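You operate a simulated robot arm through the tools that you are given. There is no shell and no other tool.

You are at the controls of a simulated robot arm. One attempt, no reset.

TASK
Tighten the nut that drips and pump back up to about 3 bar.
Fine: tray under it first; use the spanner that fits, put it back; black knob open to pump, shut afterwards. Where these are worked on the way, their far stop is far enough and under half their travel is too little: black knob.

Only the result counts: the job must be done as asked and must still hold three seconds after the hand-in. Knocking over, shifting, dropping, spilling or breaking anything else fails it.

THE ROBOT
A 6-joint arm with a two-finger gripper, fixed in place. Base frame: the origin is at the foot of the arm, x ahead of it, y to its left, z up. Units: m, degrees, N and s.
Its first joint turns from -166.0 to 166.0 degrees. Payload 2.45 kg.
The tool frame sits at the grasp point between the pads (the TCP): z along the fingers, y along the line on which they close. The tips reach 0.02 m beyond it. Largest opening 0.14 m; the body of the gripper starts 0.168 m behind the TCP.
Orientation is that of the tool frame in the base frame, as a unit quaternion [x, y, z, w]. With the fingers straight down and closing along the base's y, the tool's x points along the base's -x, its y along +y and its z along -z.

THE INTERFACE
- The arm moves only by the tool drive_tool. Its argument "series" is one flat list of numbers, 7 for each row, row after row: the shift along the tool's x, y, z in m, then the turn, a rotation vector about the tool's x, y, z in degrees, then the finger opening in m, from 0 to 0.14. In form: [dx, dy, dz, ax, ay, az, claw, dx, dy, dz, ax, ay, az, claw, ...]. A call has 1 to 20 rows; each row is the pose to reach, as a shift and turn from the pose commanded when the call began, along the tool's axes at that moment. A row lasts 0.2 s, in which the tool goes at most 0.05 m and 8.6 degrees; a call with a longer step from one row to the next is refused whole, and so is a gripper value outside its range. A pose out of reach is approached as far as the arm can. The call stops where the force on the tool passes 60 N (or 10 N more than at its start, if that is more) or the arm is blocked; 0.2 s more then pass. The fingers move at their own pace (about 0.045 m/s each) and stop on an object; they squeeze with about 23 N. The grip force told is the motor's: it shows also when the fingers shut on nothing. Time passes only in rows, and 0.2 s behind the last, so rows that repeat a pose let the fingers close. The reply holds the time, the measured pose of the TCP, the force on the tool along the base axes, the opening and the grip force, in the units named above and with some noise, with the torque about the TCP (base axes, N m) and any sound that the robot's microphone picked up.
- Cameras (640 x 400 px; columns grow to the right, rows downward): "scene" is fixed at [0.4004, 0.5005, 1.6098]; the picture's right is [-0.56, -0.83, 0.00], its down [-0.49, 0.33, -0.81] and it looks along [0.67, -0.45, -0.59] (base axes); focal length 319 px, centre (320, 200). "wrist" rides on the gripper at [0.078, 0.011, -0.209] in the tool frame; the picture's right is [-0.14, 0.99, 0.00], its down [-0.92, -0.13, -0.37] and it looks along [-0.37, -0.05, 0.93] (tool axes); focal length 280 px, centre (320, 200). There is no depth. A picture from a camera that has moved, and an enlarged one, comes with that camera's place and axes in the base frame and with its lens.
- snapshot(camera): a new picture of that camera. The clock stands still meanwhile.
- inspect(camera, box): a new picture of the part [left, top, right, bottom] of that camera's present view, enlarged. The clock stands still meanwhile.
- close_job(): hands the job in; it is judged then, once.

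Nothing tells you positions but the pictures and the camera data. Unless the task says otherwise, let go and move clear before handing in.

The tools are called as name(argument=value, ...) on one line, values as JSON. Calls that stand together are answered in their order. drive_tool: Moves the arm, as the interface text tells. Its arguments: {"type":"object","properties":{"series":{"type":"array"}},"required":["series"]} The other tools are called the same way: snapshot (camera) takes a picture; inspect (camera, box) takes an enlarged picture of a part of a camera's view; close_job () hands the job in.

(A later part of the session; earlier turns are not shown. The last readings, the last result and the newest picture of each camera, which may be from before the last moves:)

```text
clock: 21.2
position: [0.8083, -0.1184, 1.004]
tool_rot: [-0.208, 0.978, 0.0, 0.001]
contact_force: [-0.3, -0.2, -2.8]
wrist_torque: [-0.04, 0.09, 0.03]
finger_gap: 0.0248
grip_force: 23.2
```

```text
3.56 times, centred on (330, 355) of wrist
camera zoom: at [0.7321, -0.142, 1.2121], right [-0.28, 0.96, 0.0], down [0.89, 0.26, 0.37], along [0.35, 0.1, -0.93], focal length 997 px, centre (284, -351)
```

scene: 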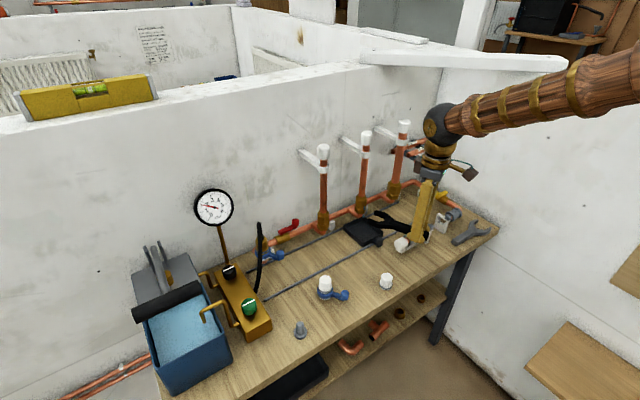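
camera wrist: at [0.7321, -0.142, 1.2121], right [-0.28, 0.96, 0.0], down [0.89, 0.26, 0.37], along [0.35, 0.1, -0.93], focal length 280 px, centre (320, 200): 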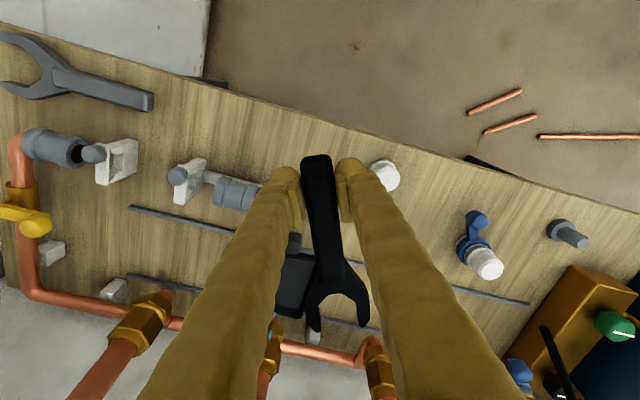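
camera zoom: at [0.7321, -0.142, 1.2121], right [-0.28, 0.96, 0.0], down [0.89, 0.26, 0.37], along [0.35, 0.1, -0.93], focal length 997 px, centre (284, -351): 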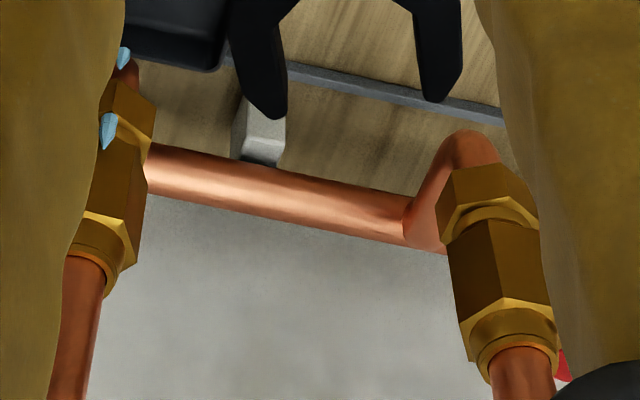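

Jaw centre is about 0.127 m ahead of the TCP and about 14 mm below it. I'm moving to a pre-engage pose 6 cm back from the nut, at heading 26°.

drive_tool(series=[-0.0128, -0.0294, 0.012, 0, 0, -0.5, 0.012, -0.0256, -0.0588, 0.024, 0, 0, -1, 0.012, -0.0384, -0.0882, 0.036, 0, 0, -1.5, 0.012, -0.0512, -0.1176, 0.049, 0, 0, -2, 0.012, -0.0512, -0.1176, 0.049, 0, 0, -2, 0.012])

inspect(camera="scene", box=[330, 180, 426, 240])

snapshot(camera="wrist")

inspect(camera="wrist", box=[260, 280, 400, 368])

```text
clock: 22.4
position: [0.9034, -0.2075, 0.9542]
tool_rot: [-0.224, 0.975, 0.0, 0.0]
contact_force: [-0.3, 0.4, -2.4]
wrist_torque: [-0.08, 0.1, 0.03]
finger_gap: 0.0249
grip_force: 22.5
```

```text
6.67 times, centred on (378, 210) of scene
camera zoom: at [0.4004, 0.5005, 1.6098], right [-0.56, -0.83, 0.0], down [-0.49, 0.33, -0.81], along [0.67, -0.45, -0.59], focal length 2126 px, centre (-67, 133)
```

zoom: 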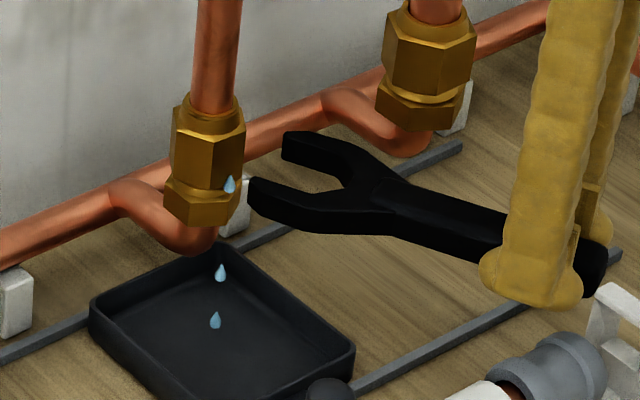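

```text
taken
camera wrist: at [0.8279, -0.232, 1.1634], right [-0.31, 0.95, 0.0], down [0.88, 0.29, 0.37], along [0.35, 0.11, -0.93], focal length 280 px, centre (320, 200)
```

wrist: 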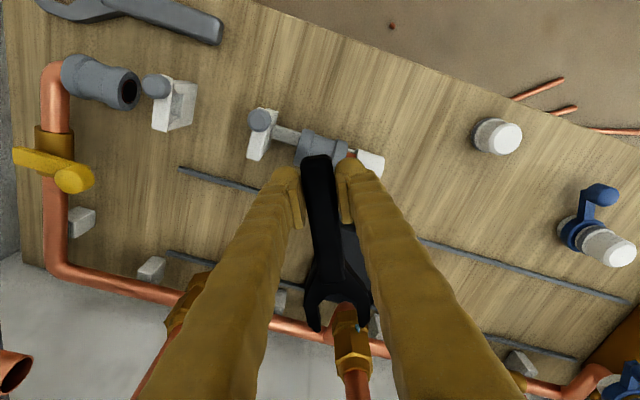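

```text
4.55 times, centred on (330, 324) of wrist
camera zoom: at [0.8279, -0.232, 1.1634], right [-0.31, 0.95, 0.0], down [0.88, 0.29, 0.37], along [0.35, 0.11, -0.93], focal length 1274 px, centre (274, -364)
```

zoom: 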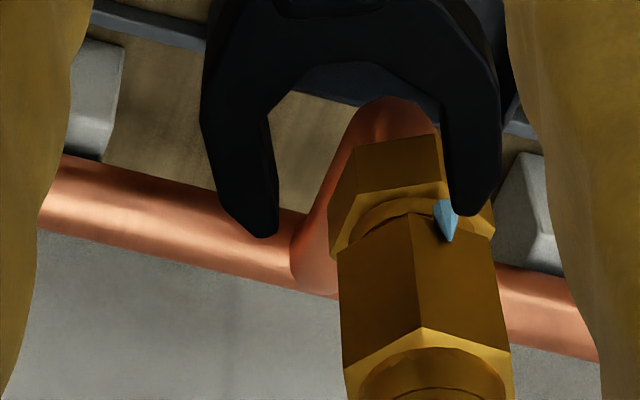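

Seen from the wrist camera, the nut sits about 8 mm to the +y side of the jaw axis and 64 mm of advance remains. I'll correct sideways, raise 4 mm, and advance halfway to check.

drive_tool(series=[0, 0.0076, -0.004, 0, 0, 0, 0.012, -0.012, 0.0076, -0.004, 0, 0, 0, 0.012, -0.024, 0.0076, -0.004, 0, 0, 0, 0.012, -0.024, 0.0076, -0.004, 0, 0, 0, 0.012])

inspect(camera="scene", box=[340, 180, 404, 220])

inspect(camera="wrist", box=[260, 260, 400, 348])

```text
clock: 23.4
position: [0.9214, -0.188, 0.958]
tool_rot: [-0.224, 0.975, 0.0, 0.001]
contact_force: [-0.6, -0.7, -2.6]
wrist_torque: [-0.05, 0.13, 0.0]
finger_gap: 0.0251
grip_force: 23.0
```

```text
10.00 times, centred on (372, 200) of scene
camera zoom: at [0.4004, 0.5005, 1.6098], right [-0.56, -0.83, 0.0], down [-0.49, 0.33, -0.81], along [0.67, -0.45, -0.59], focal length 3189 px, centre (-200, 200)
```

zoom: 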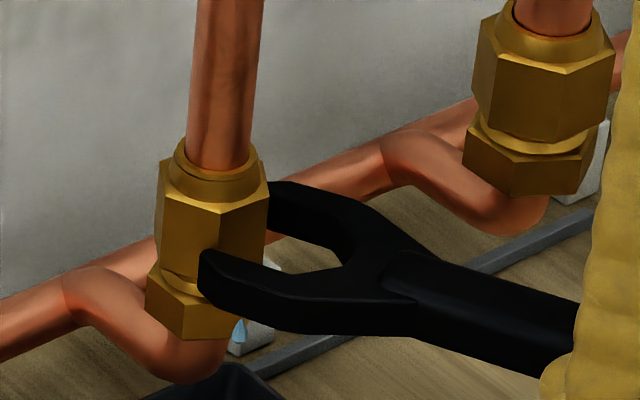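

```text
4.55 times, centred on (330, 304) of wrist
camera zoom: at [0.8459, -0.2139, 1.1667], right [-0.31, 0.95, 0.0], down [0.88, 0.29, 0.37], along [0.35, 0.11, -0.93], focal length 1274 px, centre (274, -273)
```

zoom: 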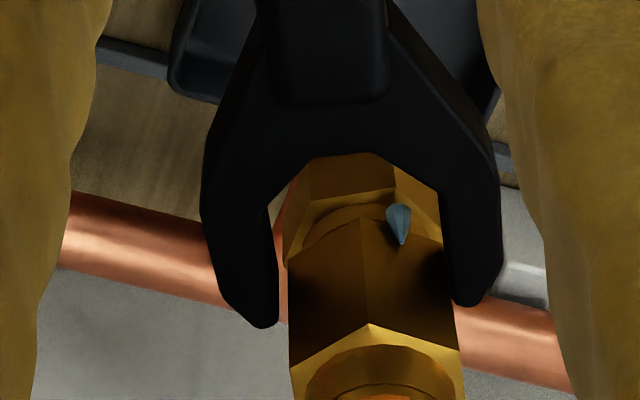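

The jaw is nicely lined up, with about 41 mm left to go. I'll advance in small steps.

drive_tool(series=[-0.01, 0.001, 0, 0, 0, 0, 0.012, -0.018, 0.001, 0, 0, 0, 0, 0.012, -0.025, 0.001, 0, 0, 0, 0, 0.012, -0.031, 0.001, 0, 0, 0, 0, 0.012])

inspect(camera="scene", box=[340, 180, 404, 220])

inspect(camera="wrist", box=[260, 240, 400, 328])

```text
clock: 24.4
position: [0.9487, -0.1744, 0.9585]
tool_rot: [-0.224, 0.975, 0.0, 0.0]
contact_force: [-6.7, -3.1, -2.4]
wrist_torque: [-0.04, 0.12, 0.04]
finger_gap: 0.0251
grip_force: 23.4
```

```text
10.00 times, centred on (372, 200) of scene
camera zoom: at [0.4004, 0.5005, 1.6098], right [-0.56, -0.83, 0.0], down [-0.49, 0.33, -0.81], along [0.67, -0.45, -0.59], focal length 3189 px, centre (-200, 200)
```

zoom: 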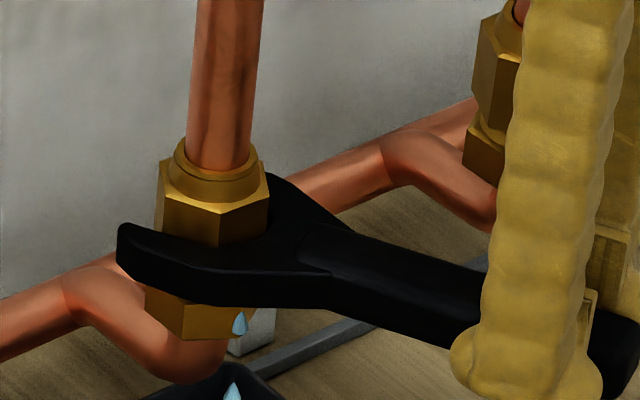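

```text
4.55 times, centred on (330, 284) of wrist
camera zoom: at [0.8733, -0.1999, 1.1673], right [-0.31, 0.95, 0.0], down [0.88, 0.29, 0.37], along [0.35, 0.11, -0.93], focal length 1274 px, centre (274, -182)
```

zoom: 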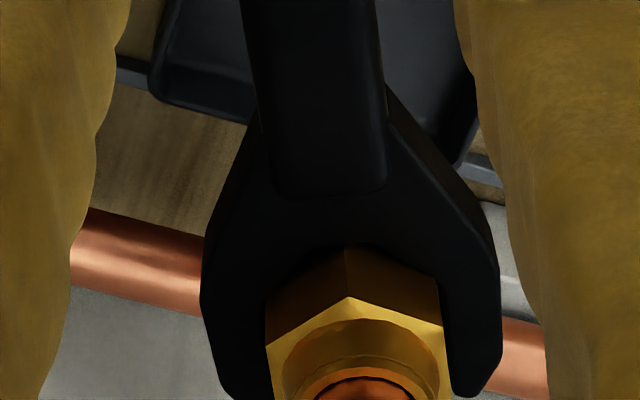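

drive_tool(series=[-0.003, 0, 0, 0, 0, 0, 0.012, -0.006, 0, 0, 0, 0, 0, 0.012, -0.006, 0, 0, 0, 0, 0, 0.012])

inspect(camera="wrist", box=[260, 240, 400, 328])

inspect(camera="wrist", box=[240, 140, 400, 240])

```text
clock: 25.2
position: [0.9539, -0.1719, 0.9583]
tool_rot: [-0.224, 0.975, 0.0, 0.0]
contact_force: [-15.7, -7.5, -0.8]
wrist_torque: [-0.11, 0.22, -0.01]
finger_gap: 0.0251
grip_force: 23.6
```

```text
4.55 times, centred on (330, 284) of wrist
camera zoom: at [0.8785, -0.1972, 1.1675], right [-0.31, 0.95, 0.0], down [0.88, 0.29, 0.37], along [0.35, 0.11, -0.93], focal length 1274 px, centre (274, -182)
```

zoom: 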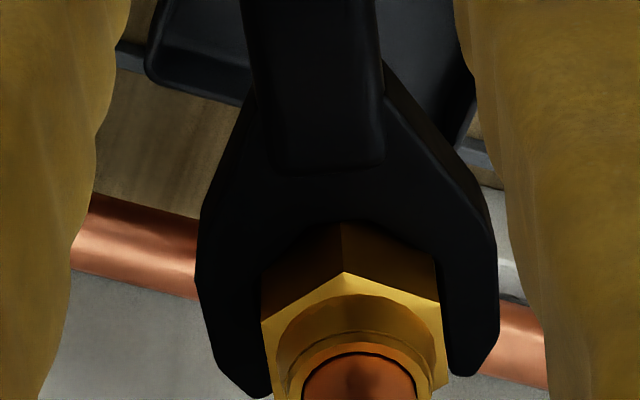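

```text
4.00 times, centred on (320, 190) of wrist
camera zoom: at [0.8785, -0.1972, 1.1675], right [-0.31, 0.95, 0.0], down [0.88, 0.29, 0.37], along [0.35, 0.11, -0.93], focal length 1122 px, centre (320, 240)
```

zoom: 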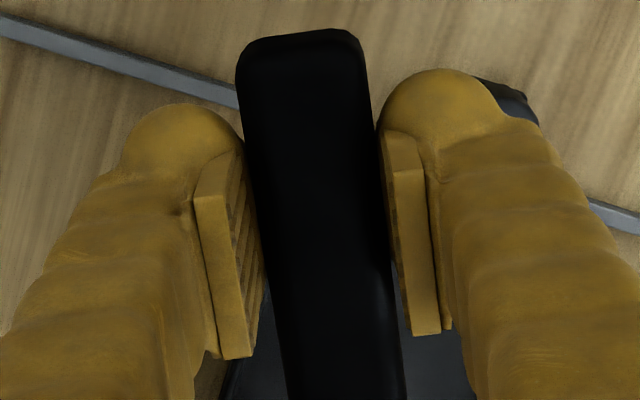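

The nut is seated in the jaw, and the handle slid about 5.5 mm back in the fingers, which I'll allow for on return. Next I'll swing clockwise about the nut axis at about (1.063, -0.119).

drive_tool(series=[-0.0005, 0.0106, 0, 0, 0, 5, 0.012, -0.0018, 0.0211, 0, 0, 0, 10, 0.012, -0.0041, 0.0314, 0, 0, 0, 15, 0.012, -0.0073, 0.0415, 0, 0, 0, 20, 0.012])

inspect(camera="wrist", box=[260, 240, 400, 328])

inspect(camera="scene", box=[330, 180, 426, 240])

```text
clock: 26.2
position: [0.9432, -0.1315, 0.9584]
tool_rot: [-0.051, 0.999, 0.0, 0.002]
contact_force: [2.6, -2.5, -1.0]
wrist_torque: [-0.03, -0.19, -0.16]
finger_gap: 0.025
grip_force: 22.9
```

```text
4.55 times, centred on (330, 284) of wrist
camera zoom: at [0.8633, -0.1288, 1.1674], right [0.04, 1.0, 0.0], down [0.93, -0.03, 0.37], along [0.37, -0.01, -0.93], focal length 1274 px, centre (274, -182)
```

zoom: 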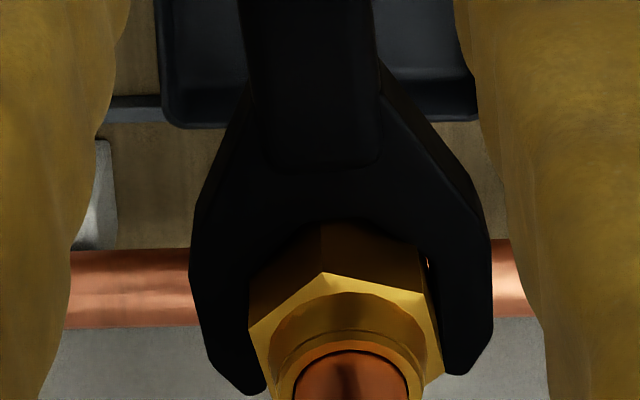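

```text
6.67 times, centred on (378, 210) of scene
camera zoom: at [0.4004, 0.5005, 1.6098], right [-0.56, -0.83, 0.0], down [-0.49, 0.33, -0.81], along [0.67, -0.45, -0.59], focal length 2126 px, centre (-67, 133)
```

zoom: 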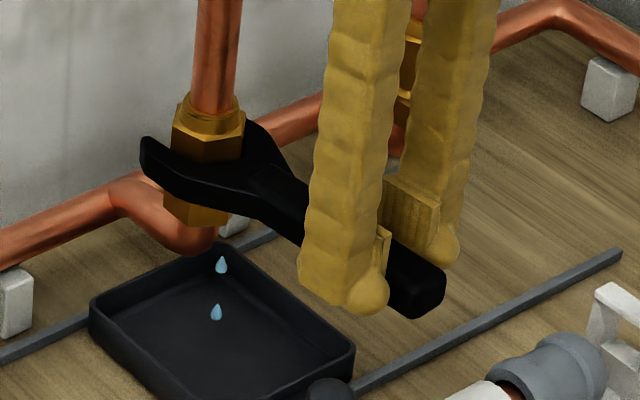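

drive_tool(series=[-0.0007, 0.013, 0, 0, 0, 6, 0.012, -0.0027, 0.0258, 0, 0, 0, 12, 0.012, -0.0061, 0.0383, 0, 0, 0, 18, 0.012, -0.0107, 0.0504, 0, 0, 0, 24, 0.012, -0.0166, 0.062, 0, 0, 0, 30, 0.012])

inspect(camera="wrist", box=[260, 240, 400, 328])

inspect(camera="scene", box=[310, 180, 406, 240])

```text
clock: 27.4
position: [0.951, -0.0678, 0.9577]
tool_rot: [0.21, 0.978, 0.0, -0.001]
contact_force: [-2.8, -3.7, -1.3]
wrist_torque: [-0.06, 0.03, -0.53]
finger_gap: 0.0253
grip_force: 22.6
```

```text
4.55 times, centred on (330, 284) of wrist
camera zoom: at [0.8844, -0.0267, 1.166], right [0.53, 0.85, 0.0], down [0.79, -0.49, 0.37], along [0.31, -0.19, -0.93], focal length 1274 px, centre (274, -182)
```

zoom: 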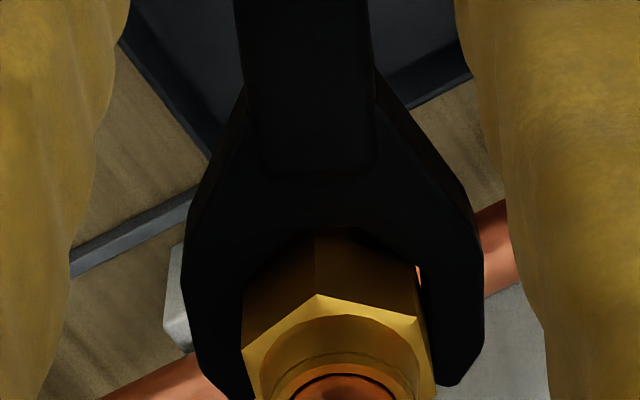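

```text
6.67 times, centred on (358, 210) of scene
camera zoom: at [0.4004, 0.5005, 1.6098], right [-0.56, -0.83, 0.0], down [-0.49, 0.33, -0.81], along [0.67, -0.45, -0.59], focal length 2126 px, centre (67, 133)
```

zoom: 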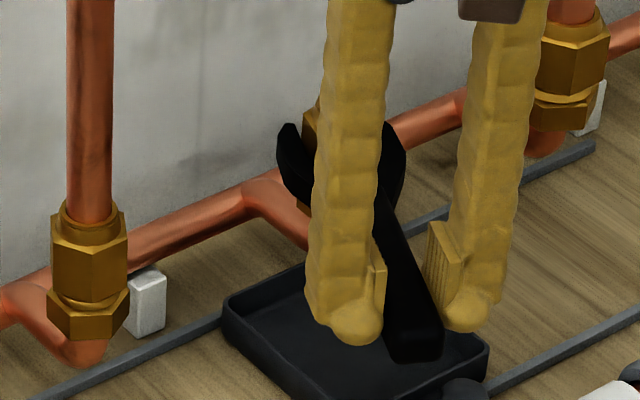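

The nut follows the spanner, about 40° so far and no click yet. I'll continue a little further clockwise.

drive_tool(series=[-0.0009, 0.0151, 0, 0, 0, 7, 0.012, -0.0037, 0.03, 0, 0, 0, 14, 0.012, -0.0037, 0.03, 0, 0, 0, 14, 0.012])

inspect(camera="wrist", box=[260, 240, 400, 328])

snapshot(camera="scene")

snapshot(camera="wrist")

```text
clock: 28.2
position: [0.9678, -0.0415, 0.9577]
tool_rot: [0.326, 0.945, 0.0, -0.001]
contact_force: [0.6, -9.5, -6.3]
wrist_torque: [0.34, 0.41, -0.53]
finger_gap: 0.0257
grip_force: 22.6
```

```text
4.55 times, centred on (330, 284) of wrist
camera zoom: at [0.9124, 0.014, 1.1671], right [0.72, 0.69, 0.0], down [0.65, -0.67, 0.37], along [0.26, -0.27, -0.93], focal length 1274 px, centre (274, -182)
```

zoom: 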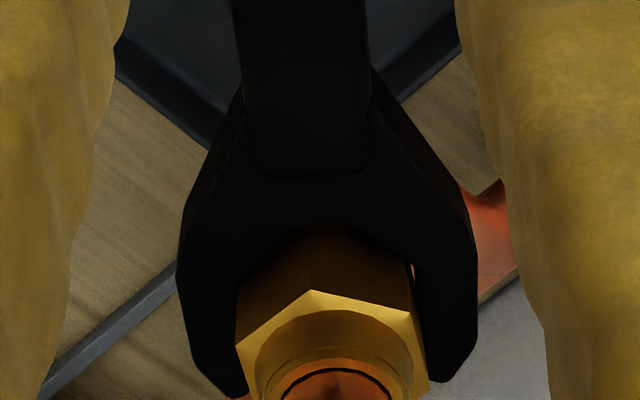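

```text
taken
```

scene: 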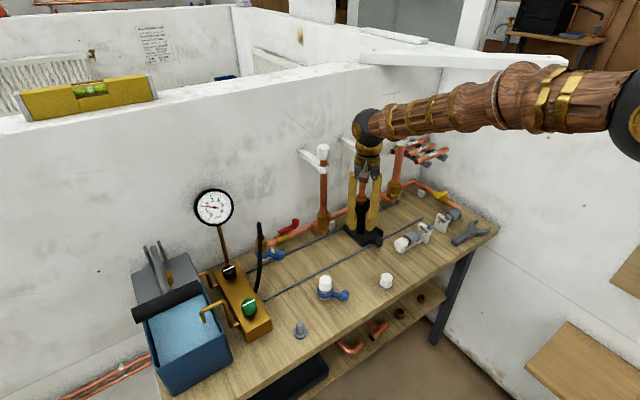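

```text
taken
camera wrist: at [0.9124, 0.014, 1.1671], right [0.72, 0.69, 0.0], down [0.65, -0.67, 0.37], along [0.26, -0.27, -0.93], focal length 280 px, centre (320, 200)
```

wrist: 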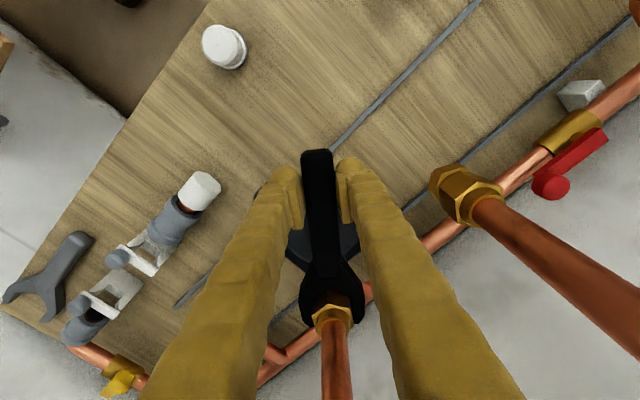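

inspect(camera="scene", box=[320, 180, 416, 240])

inspect(camera="scene", box=[190, 185, 238, 215])

inspect(camera="wrist", box=[270, 200, 430, 300])

```text
6.67 times, centred on (368, 210) of scene
camera zoom: at [0.4004, 0.5005, 1.6098], right [-0.56, -0.83, 0.0], down [-0.49, 0.33, -0.81], along [0.67, -0.45, -0.59], focal length 2126 px, centre (0, 133)
```

zoom: 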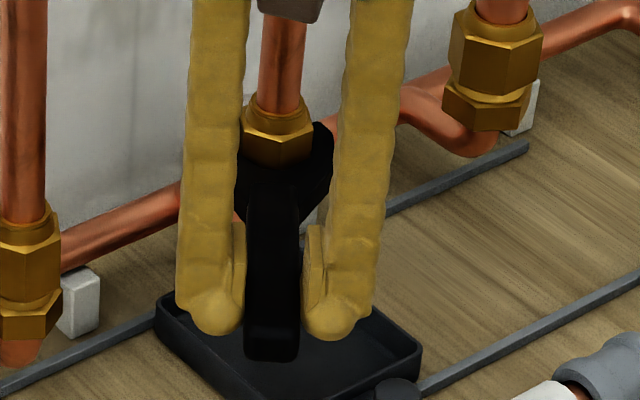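

```text
13.33 times, centred on (214, 200) of scene
camera zoom: at [0.4004, 0.5005, 1.6098], right [-0.56, -0.83, 0.0], down [-0.49, 0.33, -0.81], along [0.67, -0.45, -0.59], focal length 4252 px, centre (1733, 200)
```

zoom: 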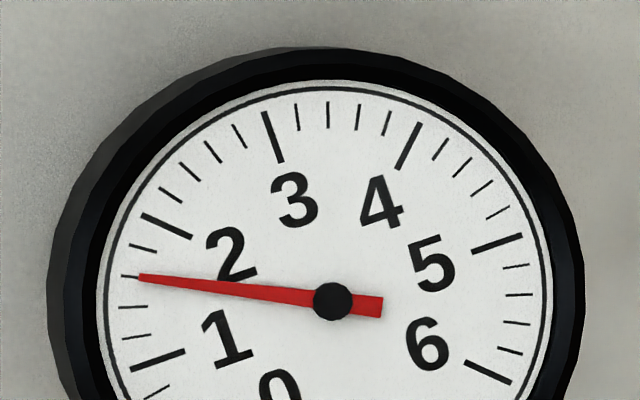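

```text
4.00 times, centred on (350, 250) of wrist
camera zoom: at [0.9124, 0.014, 1.1671], right [0.72, 0.69, 0.0], down [0.65, -0.67, 0.37], along [0.26, -0.27, -0.93], focal length 1122 px, centre (200, 0)
```

zoom: 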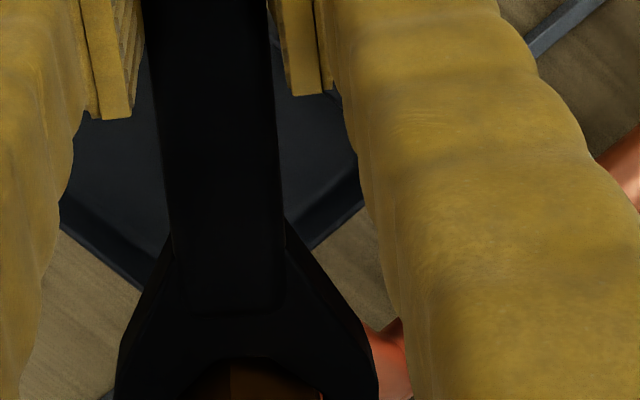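

No drops show in this view and the gauge reads about 1.6 bar, having dropped while leaking. I'll try a little further to feel for the stop, and watch the gauge.

drive_tool(series=[-0.0003, 0.0087, 0, 0, 0, 4, 0.012, -0.0012, 0.0173, 0, 0, 0, 8, 0.012, -0.0012, 0.0173, 0, 0, 0, 8, 0.012, -0.0012, 0.0173, 0, 0, 0, 8, 0.012, -0.0012, 0.0173, 0, 0, 0, 8, 0.012])

inspect(camera="wrist", box=[260, 240, 400, 328])

inspect(camera="scene", box=[320, 180, 416, 240])

inspect(camera="scene", box=[190, 185, 238, 215])

```text
clock: 29.4
position: [0.9802, -0.0302, 0.9588]
tool_rot: [0.391, 0.92, -0.001, 0.0]
contact_force: [-26.1, -35.4, -1.8]
wrist_torque: [-0.41, 0.19, -0.41]
finger_gap: 0.026
grip_force: 22.8
```

```text
4.55 times, centred on (330, 284) of wrist
camera zoom: at [0.9326, 0.0328, 1.1672], right [0.81, 0.59, 0.0], down [0.55, -0.75, 0.37], along [0.22, -0.3, -0.93], focal length 1274 px, centre (274, -182)
```

zoom: 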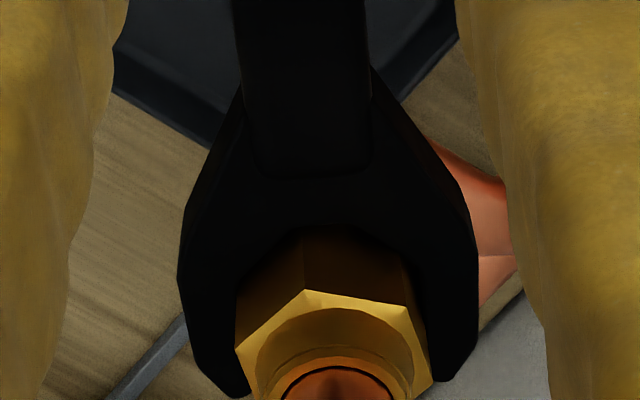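

```text
6.67 times, centred on (368, 210) of scene
camera zoom: at [0.4004, 0.5005, 1.6098], right [-0.56, -0.83, 0.0], down [-0.49, 0.33, -0.81], along [0.67, -0.45, -0.59], focal length 2126 px, centre (0, 133)
```

zoom: 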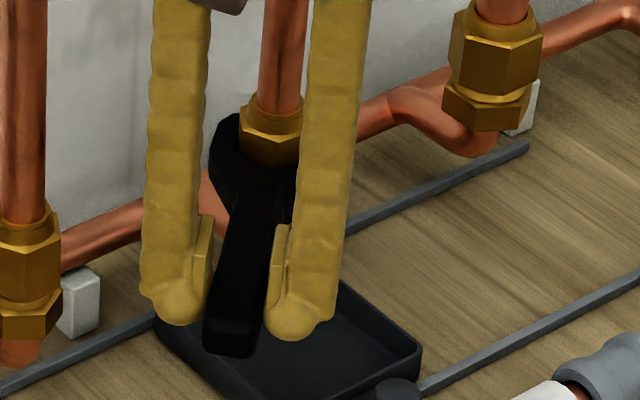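

```text
13.33 times, centred on (214, 200) of scene
camera zoom: at [0.4004, 0.5005, 1.6098], right [-0.56, -0.83, 0.0], down [-0.49, 0.33, -0.81], along [0.67, -0.45, -0.59], focal length 4252 px, centre (1733, 200)
```

zoom: 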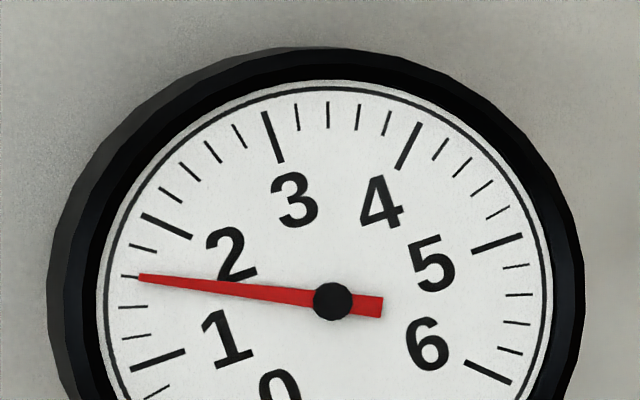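

The force jumped to 44 N (about 5 N·m at the nut) and the gauge has stopped falling, so the nut is tight. I'll rotate back about 8° to relieve the jaw and check alignment before withdrawing.

drive_tool(series=[-0.0003, -0.0087, 0, 0, 0, -4, 0.012, -0.0012, -0.0173, 0, 0, 0, -8, 0.012, -0.0012, -0.0173, 0, 0, 0, -8, 0.012])

inspect(camera="wrist", box=[260, 240, 400, 328])

inspect(camera="wrist", box=[240, 140, 400, 240])

```text
clock: 30.2
position: [0.9674, -0.0406, 0.9587]
tool_rot: [0.326, 0.945, 0.0, 0.001]
contact_force: [-6.2, 0.5, 0.8]
wrist_torque: [-0.18, -0.13, -0.35]
finger_gap: 0.0257
grip_force: 23.0
```

```text
4.55 times, centred on (330, 284) of wrist
camera zoom: at [0.9123, 0.0149, 1.1675], right [0.72, 0.7, 0.0], down [0.65, -0.67, 0.37], along [0.26, -0.26, -0.93], focal length 1274 px, centre (274, -182)
```

zoom: 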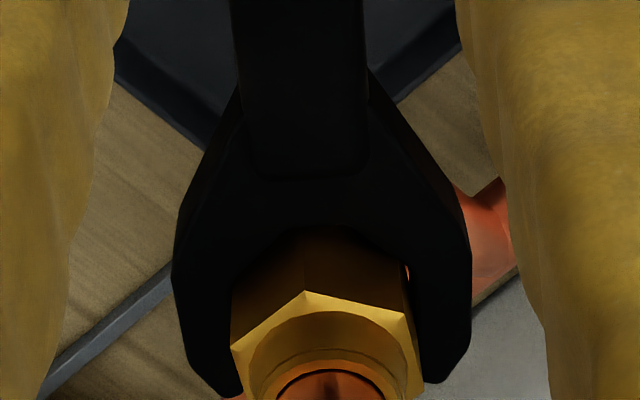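

```text
4.00 times, centred on (320, 190) of wrist
camera zoom: at [0.9123, 0.0149, 1.1675], right [0.72, 0.7, 0.0], down [0.65, -0.67, 0.37], along [0.26, -0.26, -0.93], focal length 1122 px, centre (320, 240)
```

zoom: 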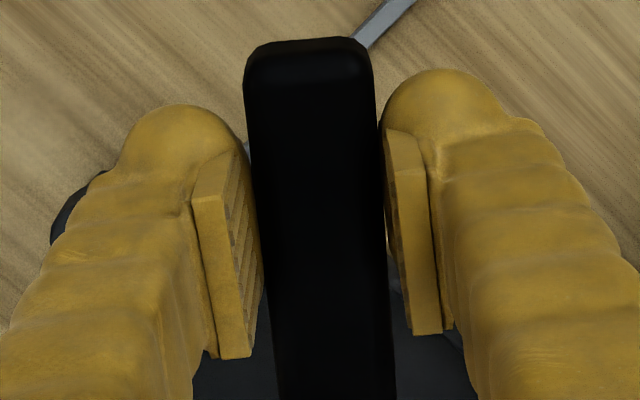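

The jaw still leads the nut by about 10°, so I'll rotate back another 8° about the nut to centre it in its play.

drive_tool(series=[0.0001, -0.009, 0, 0, 0, -4, 0.012, -0.0004, -0.018, 0, 0, 0, -8, 0.012, -0.0004, -0.018, 0, 0, 0, -8, 0.012])

inspect(camera="wrist", box=[260, 240, 400, 328])

inspect(camera="wrist", box=[240, 140, 400, 240])

```text
clock: 31.0
position: [0.9565, -0.0563, 0.9575]
tool_rot: [0.259, 0.966, 0.0, -0.001]
contact_force: [-0.8, -2.9, -1.6]
wrist_torque: [-0.01, 0.03, -0.34]
finger_gap: 0.0255
grip_force: 23.1
```

```text
4.55 times, centred on (330, 284) of wrist
camera zoom: at [0.8943, -0.0087, 1.1671], right [0.61, 0.79, 0.0], down [0.73, -0.57, 0.37], along [0.29, -0.23, -0.93], focal length 1274 px, centre (274, -182)
```

zoom: 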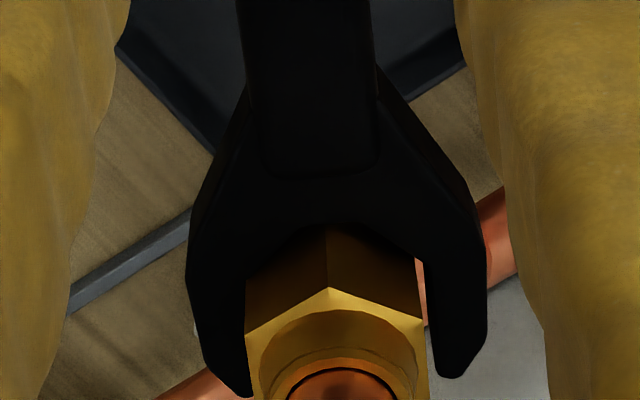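

```text
4.00 times, centred on (320, 190) of wrist
camera zoom: at [0.8943, -0.0087, 1.1671], right [0.61, 0.79, 0.0], down [0.73, -0.57, 0.37], along [0.29, -0.23, -0.93], focal length 1122 px, centre (320, 240)
```

zoom: 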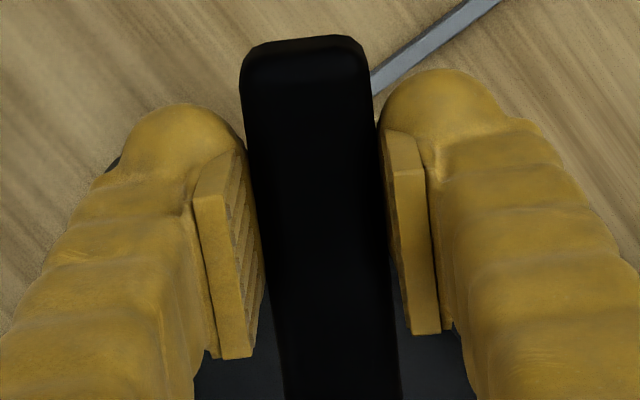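

The jaw is now centred on the nut with clearance. I'll pull straight back along the handle.

drive_tool(series=[0.006, -0.0008, 0, 0, 0, 0, 0.012, 0.015, -0.0005, 0, 0, 0, 0, 0.012, 0.03, 0, 0, 0, 0, 0, 0.012, 0.05, 0.0005, 0, 0, 0, 0, 0.012, 0.075, 0.001, 0, 0, 0, 0, 0.012, 0.1, 0.001, -0.02, 0, 0, 0, 0.012])

inspect(camera="wrist", box=[240, 140, 400, 240])

snapshot(camera="wrist")

inspect(camera="scene", box=[310, 170, 438, 250])

inspect(camera="scene", box=[190, 185, 238, 215])

```text
clock: 32.4
position: [0.8724, -0.005, 0.9781]
tool_rot: [0.26, 0.966, 0.0, 0.001]
contact_force: [0.3, 0.0, -2.7]
wrist_torque: [0.07, 0.12, 0.0]
finger_gap: 0.0252
grip_force: 23.4
```

```text
4.00 times, centred on (320, 190) of wrist
camera zoom: at [0.8088, 0.0422, 1.187], right [0.62, 0.79, 0.0], down [0.73, -0.57, 0.37], along [0.29, -0.23, -0.93], focal length 1122 px, centre (320, 240)
```

zoom: 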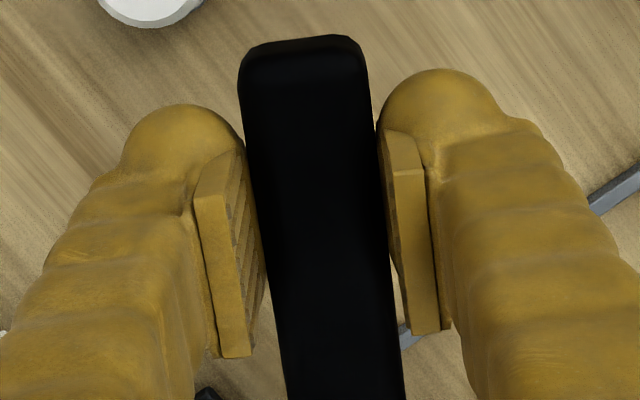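

```text
taken
camera wrist: at [0.8088, 0.0422, 1.187], right [0.62, 0.79, 0.0], down [0.73, -0.57, 0.37], along [0.29, -0.23, -0.93], focal length 280 px, centre (320, 200)
```

wrist: 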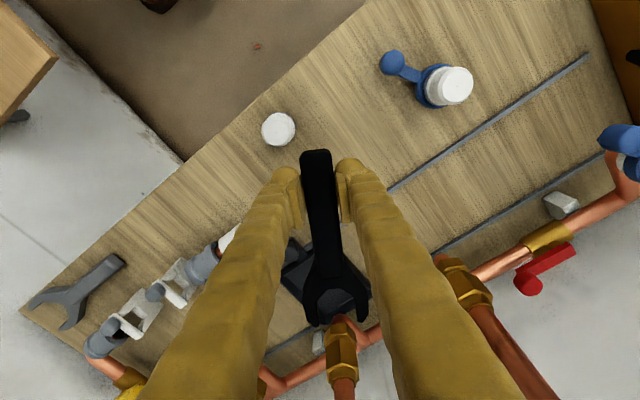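

```text
5.00 times, centred on (374, 210) of scene
camera zoom: at [0.4004, 0.5005, 1.6098], right [-0.56, -0.83, 0.0], down [-0.49, 0.33, -0.81], along [0.67, -0.45, -0.59], focal length 1594 px, centre (50, 150)
```

zoom: 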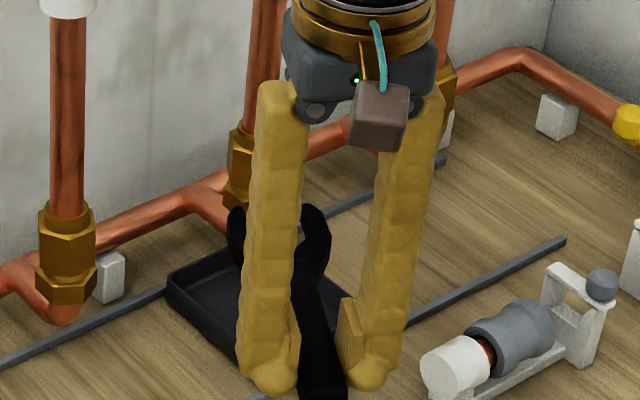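

```text
13.33 times, centred on (214, 200) of scene
camera zoom: at [0.4004, 0.5005, 1.6098], right [-0.56, -0.83, 0.0], down [-0.49, 0.33, -0.81], along [0.67, -0.45, -0.59], focal length 4252 px, centre (1733, 200)
```

zoom: 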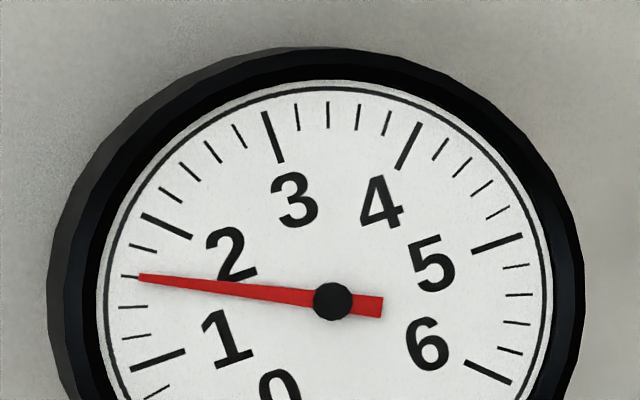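

No more drips, and the gauge is steady at 1.6 bar. The spanner goes back to its original place, with 4.6 mm of compensation for the slip in the fingers.

drive_tool(series=[-0.0005, -0.0169, -0.003, 0, 0, 7.5, 0.012, -0.001, -0.0338, -0.006, 0, 0, 15, 0.012, -0.0015, -0.0507, -0.009, 0, 0, 22.5, 0.012, -0.002, -0.0676, -0.012, 0, 0, 30, 0.012, -0.0025, -0.0845, -0.015, 0, 0, 37.5, 0.012, -0.003, -0.1014, -0.018, 0, 0, 45, 0.012, -0.0035, -0.1183, -0.02, 0, 0, 52.5, 0.012, -0.004, -0.1352, -0.022, 0, 0, 59.9, 0.012, -0.004, -0.1352, -0.022, 0, 0, 59.9, 0.012])

snapshot(camera="wrist")

```text
clock: 34.4
position: [0.8076, -0.124, 0.9998]
tool_rot: [0.707, 0.707, 0.0, 0.0]
contact_force: [0.8, -0.8, -2.2]
wrist_torque: [0.13, -0.01, -0.03]
finger_gap: 0.0253
grip_force: 22.7
```

```text
taken
camera wrist: at [0.8174, -0.0471, 1.2084], right [0.99, -0.14, 0.0], down [-0.13, -0.92, 0.37], along [-0.05, -0.36, -0.93], focal length 280 px, centre (320, 200)
```

wrist: 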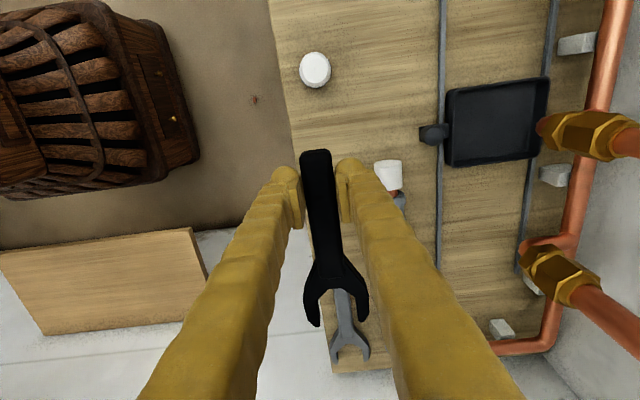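

drive_tool(series=[0, 0, 0.04, 0, 0, 0, 0.012, 0, 0, 0.08, 0, 0, 0, 0.012, 0, 0, 0.12, 0, 0, 0, 0.012, 0, 0, 0.14, 0, 0, 0, 0.012, 0, 0, 0.15, 0, 0, 0, 0.012, 0, 0, 0.1565, 0, 0, 0, 0.012])

inspect(camera="scene", box=[376, 220, 472, 280])

```text
clock: 35.8
position: [0.8074, -0.1238, 0.8448]
tool_rot: [0.707, 0.707, 0.0, -0.001]
contact_force: [-0.9, 2.7, 7.1]
wrist_torque: [-0.61, 0.03, -0.08]
finger_gap: 0.025
grip_force: 22.7
```

```text
6.67 times, centred on (424, 250) of scene
camera zoom: at [0.4004, 0.5005, 1.6098], right [-0.56, -0.83, 0.0], down [-0.49, 0.33, -0.81], along [0.67, -0.45, -0.59], focal length 2126 px, centre (-373, -133)
```

zoom: 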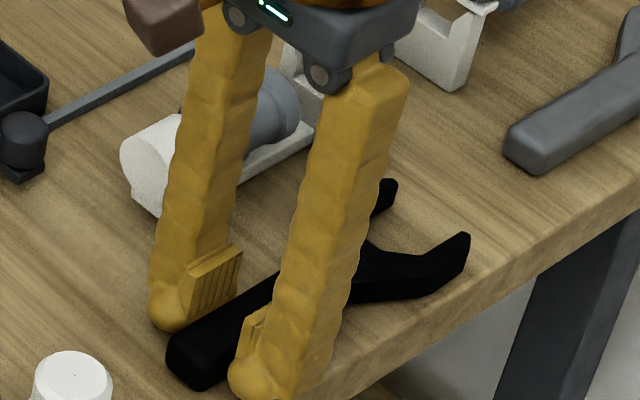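

The spanner has touched down lightly. Now I release, rise and check.

drive_tool(series=[0, 0, 0, 0, 0, 0, 0.035, 0, 0, 0, 0, 0, 0, 0.05, 0, 0, 0, 0, 0, 0, 0.05, 0, 0, -0.03, 0, 0, 0, 0.05, 0, 0, -0.07, 0, 0, 0, 0.05, 0, 0, -0.11, 0, 0, 0, 0.05, 0, 0, -0.15, 0, 0, 0, 0.05, 0, 0, -0.2, 0, 0, 0, 0.05])

snapshot(camera="scene")

inspect(camera="scene", box=[360, 180, 520, 280])

snapshot(camera="wrist")

```text
clock: 37.6
position: [0.8068, -0.1254, 1.0432]
tool_rot: [0.707, 0.707, -0.001, 0.001]
contact_force: [-0.1, 1.0, -0.2]
wrist_torque: [0.04, 0.03, 0.0]
finger_gap: 0.0501
grip_force: 0.1
```

```text
taken
```

scene: 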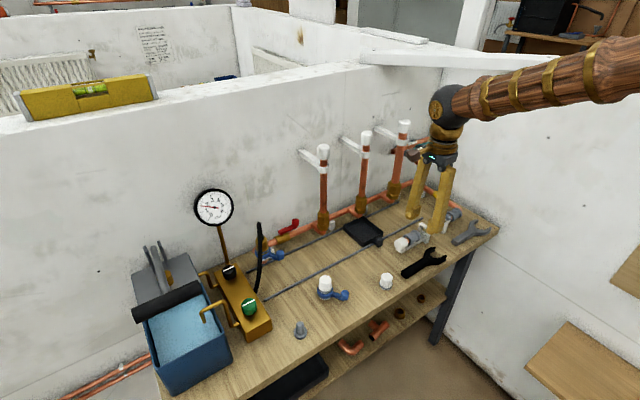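

```text
4.00 times, centred on (440, 230) of scene
camera zoom: at [0.4004, 0.5005, 1.6098], right [-0.56, -0.83, 0.0], down [-0.49, 0.33, -0.81], along [0.67, -0.45, -0.59], focal length 1276 px, centre (-160, 80)
```

zoom: 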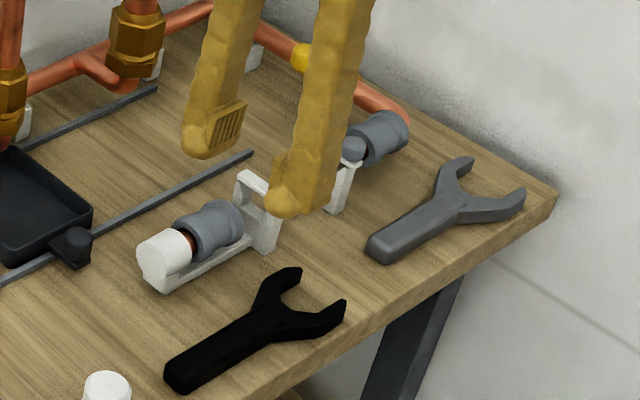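

```text
taken
camera wrist: at [0.8172, -0.0476, 1.2521], right [0.99, -0.14, 0.0], down [-0.13, -0.92, 0.37], along [-0.05, -0.36, -0.93], focal length 280 px, centre (320, 200)
```

wrist: 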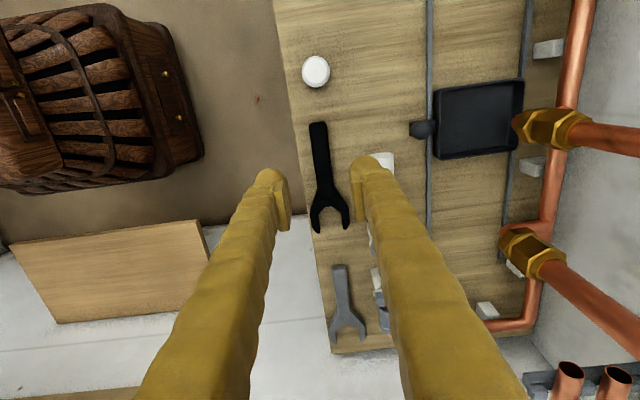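

The spanner is back where it lay. Next is the pump: I'll bring the camera over to see the black knob and the lever.

drive_tool(series=[0.039, -0.005, -0.01, 0, 0, -8.2, 0.08, 0.077, -0.01, -0.02, 0, 0, -16.4, 0.08, 0.116, -0.016, -0.03, 0, 0, -24.6, 0.08, 0.155, -0.021, -0.04, 0, 0, -32.8, 0.08, 0.193, -0.026, -0.05, 0, 0, -41, 0.08, 0.232, -0.031, -0.06, 0, 0, -49.2, 0.08, 0.27, -0.036, -0.07, 0, 0, -57.4, 0.08, 0.309, -0.041, -0.08, 0, 0, -65.6, 0.08, 0.348, -0.047, -0.09, 0, 0, -73.8, 0.08, 0.386, -0.052, -0.1, 0, 0, -82, 0.08, 0.425, -0.057, -0.107, 0, 0, -90, 0.08])

snapshot(camera="wrist")

snapshot(camera="scene")

```text
clock: 40.0
position: [0.7496, 0.3016, 1.1531]
tool_rot: [-0.001, 1.0, 0.0, 0.0]
contact_force: [0.6, -0.5, -1.0]
wrist_torque: [0.02, 0.01, -0.02]
finger_gap: 0.0799
grip_force: 0.0
```

```text
taken
camera wrist: at [0.6703, 0.3114, 1.3615], right [0.14, 0.99, 0.0], down [0.92, -0.13, 0.37], along [0.37, -0.05, -0.93], focal length 280 px, centre (320, 200)
```

wrist: 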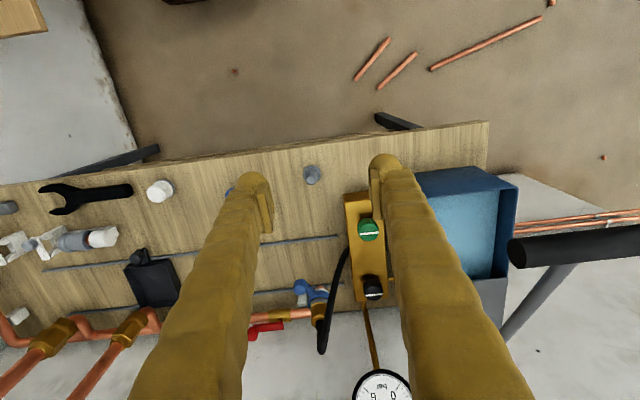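

```text
taken
```

scene: 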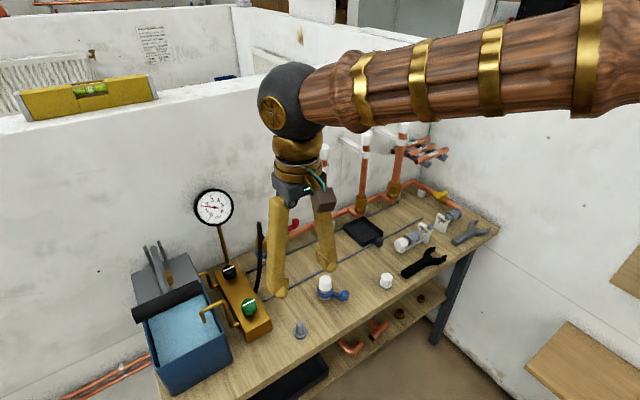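

drive_tool(series=[-0.03, 0.035, 0.01, 0, 0, 0, 0.11, -0.06, 0.07, 0.02, 0, 0, 0, 0.14, -0.09, 0.07, 0.02, 0, 0, 0, 0.14, -0.09, 0.07, 0.02, 0, 0, 0, 0.14])

snapshot(camera="wrist")

inspect(camera="wrist", box=[260, 170, 420, 270])

inspect(camera="scene", box=[200, 250, 280, 300])

inspect(camera="scene", box=[110, 220, 270, 320])

```text
clock: 41.0
position: [0.8406, 0.3694, 1.1306]
tool_rot: [0.001, 1.0, 0.0, -0.001]
contact_force: [-6.6, -14.2, -11.4]
wrist_torque: [-0.93, -0.13, 0.67]
finger_gap: 0.1282
grip_force: 0.1
```

```text
taken
camera wrist: at [0.7611, 0.3802, 1.3394], right [0.14, 0.99, 0.0], down [0.92, -0.13, 0.37], along [0.36, -0.05, -0.93], focal length 280 px, centre (320, 200)
```

wrist: 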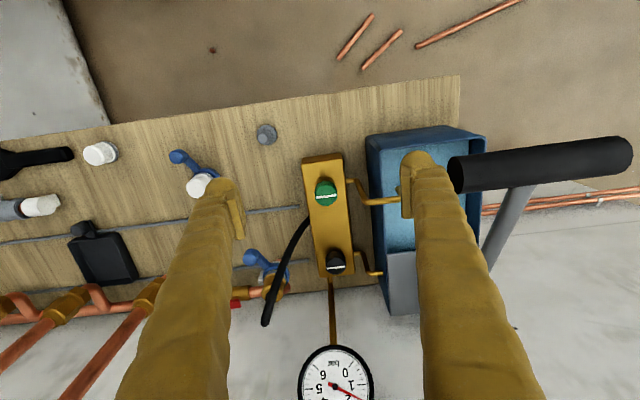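

```text
4.00 times, centred on (340, 220) of wrist
camera zoom: at [0.7611, 0.3802, 1.3394], right [0.14, 0.99, 0.0], down [0.92, -0.13, 0.37], along [0.36, -0.05, -0.93], focal length 1122 px, centre (240, 120)
```

zoom: 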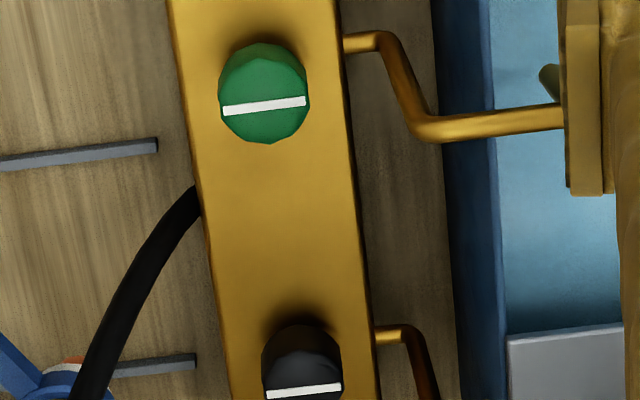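

```text
8.00 times, centred on (240, 275) of scene
camera zoom: at [0.4004, 0.5005, 1.6098], right [-0.56, -0.83, 0.0], down [-0.49, 0.33, -0.81], along [0.67, -0.45, -0.59], focal length 2551 px, centre (960, -400)
```

zoom: 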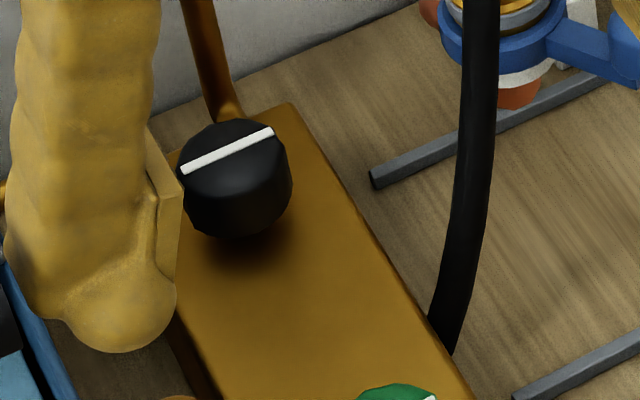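

```text
4.00 times, centred on (190, 270) of scene
camera zoom: at [0.4004, 0.5005, 1.6098], right [-0.56, -0.83, 0.0], down [-0.49, 0.33, -0.81], along [0.67, -0.45, -0.59], focal length 1276 px, centre (840, -80)
```

zoom: 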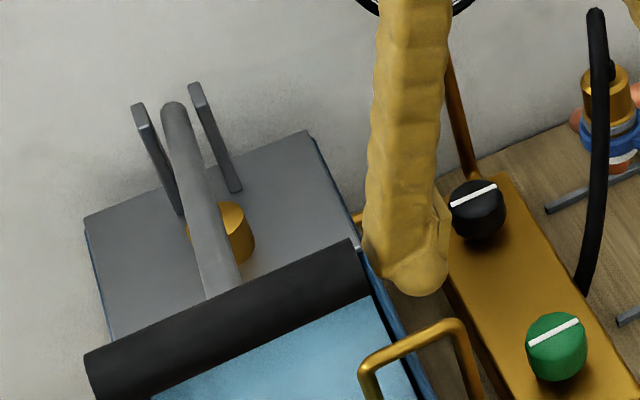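

The opening finger touched the end of the pump bar, so I'm backing away at once and narrowing the fingers.

drive_tool(series=[0, -0.01, 0, 0, 0, 0, 0.1, 0, -0.03, 0, 0, 0, 0, 0.1, 0, -0.03, 0, 0, 0, 0, 0.1])

snapshot(camera="wrist")

inspect(camera="scene", box=[110, 220, 270, 320])

```text
clock: 41.8
position: [0.8398, 0.3393, 1.131]
tool_rot: [-0.001, 1.0, 0.0, 0.0]
contact_force: [-0.5, -0.8, 0.4]
wrist_torque: [0.01, -0.01, 0.0]
finger_gap: 0.0999
grip_force: 0.0
```

```text
taken
camera wrist: at [0.7605, 0.3502, 1.3394], right [0.14, 0.99, 0.0], down [0.92, -0.13, 0.37], along [0.37, -0.05, -0.93], focal length 280 px, centre (320, 200)
```

wrist: 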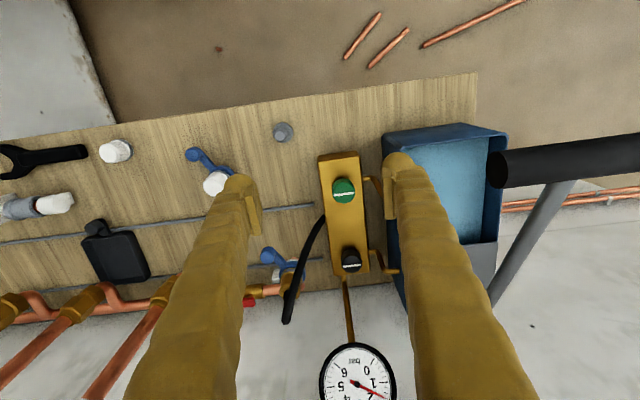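

```text
4.00 times, centred on (190, 270) of scene
camera zoom: at [0.4004, 0.5005, 1.6098], right [-0.56, -0.83, 0.0], down [-0.49, 0.33, -0.81], along [0.67, -0.45, -0.59], focal length 1276 px, centre (840, -80)
```

zoom: 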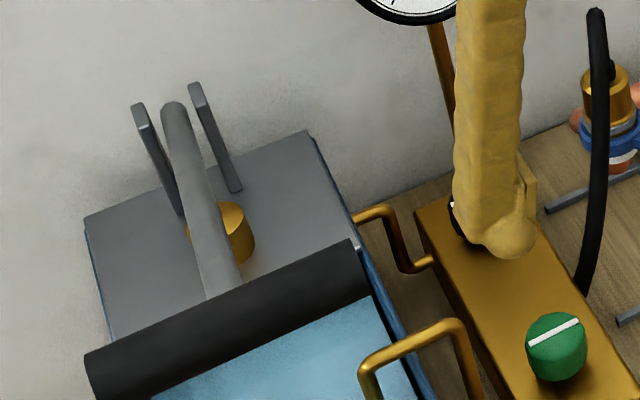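

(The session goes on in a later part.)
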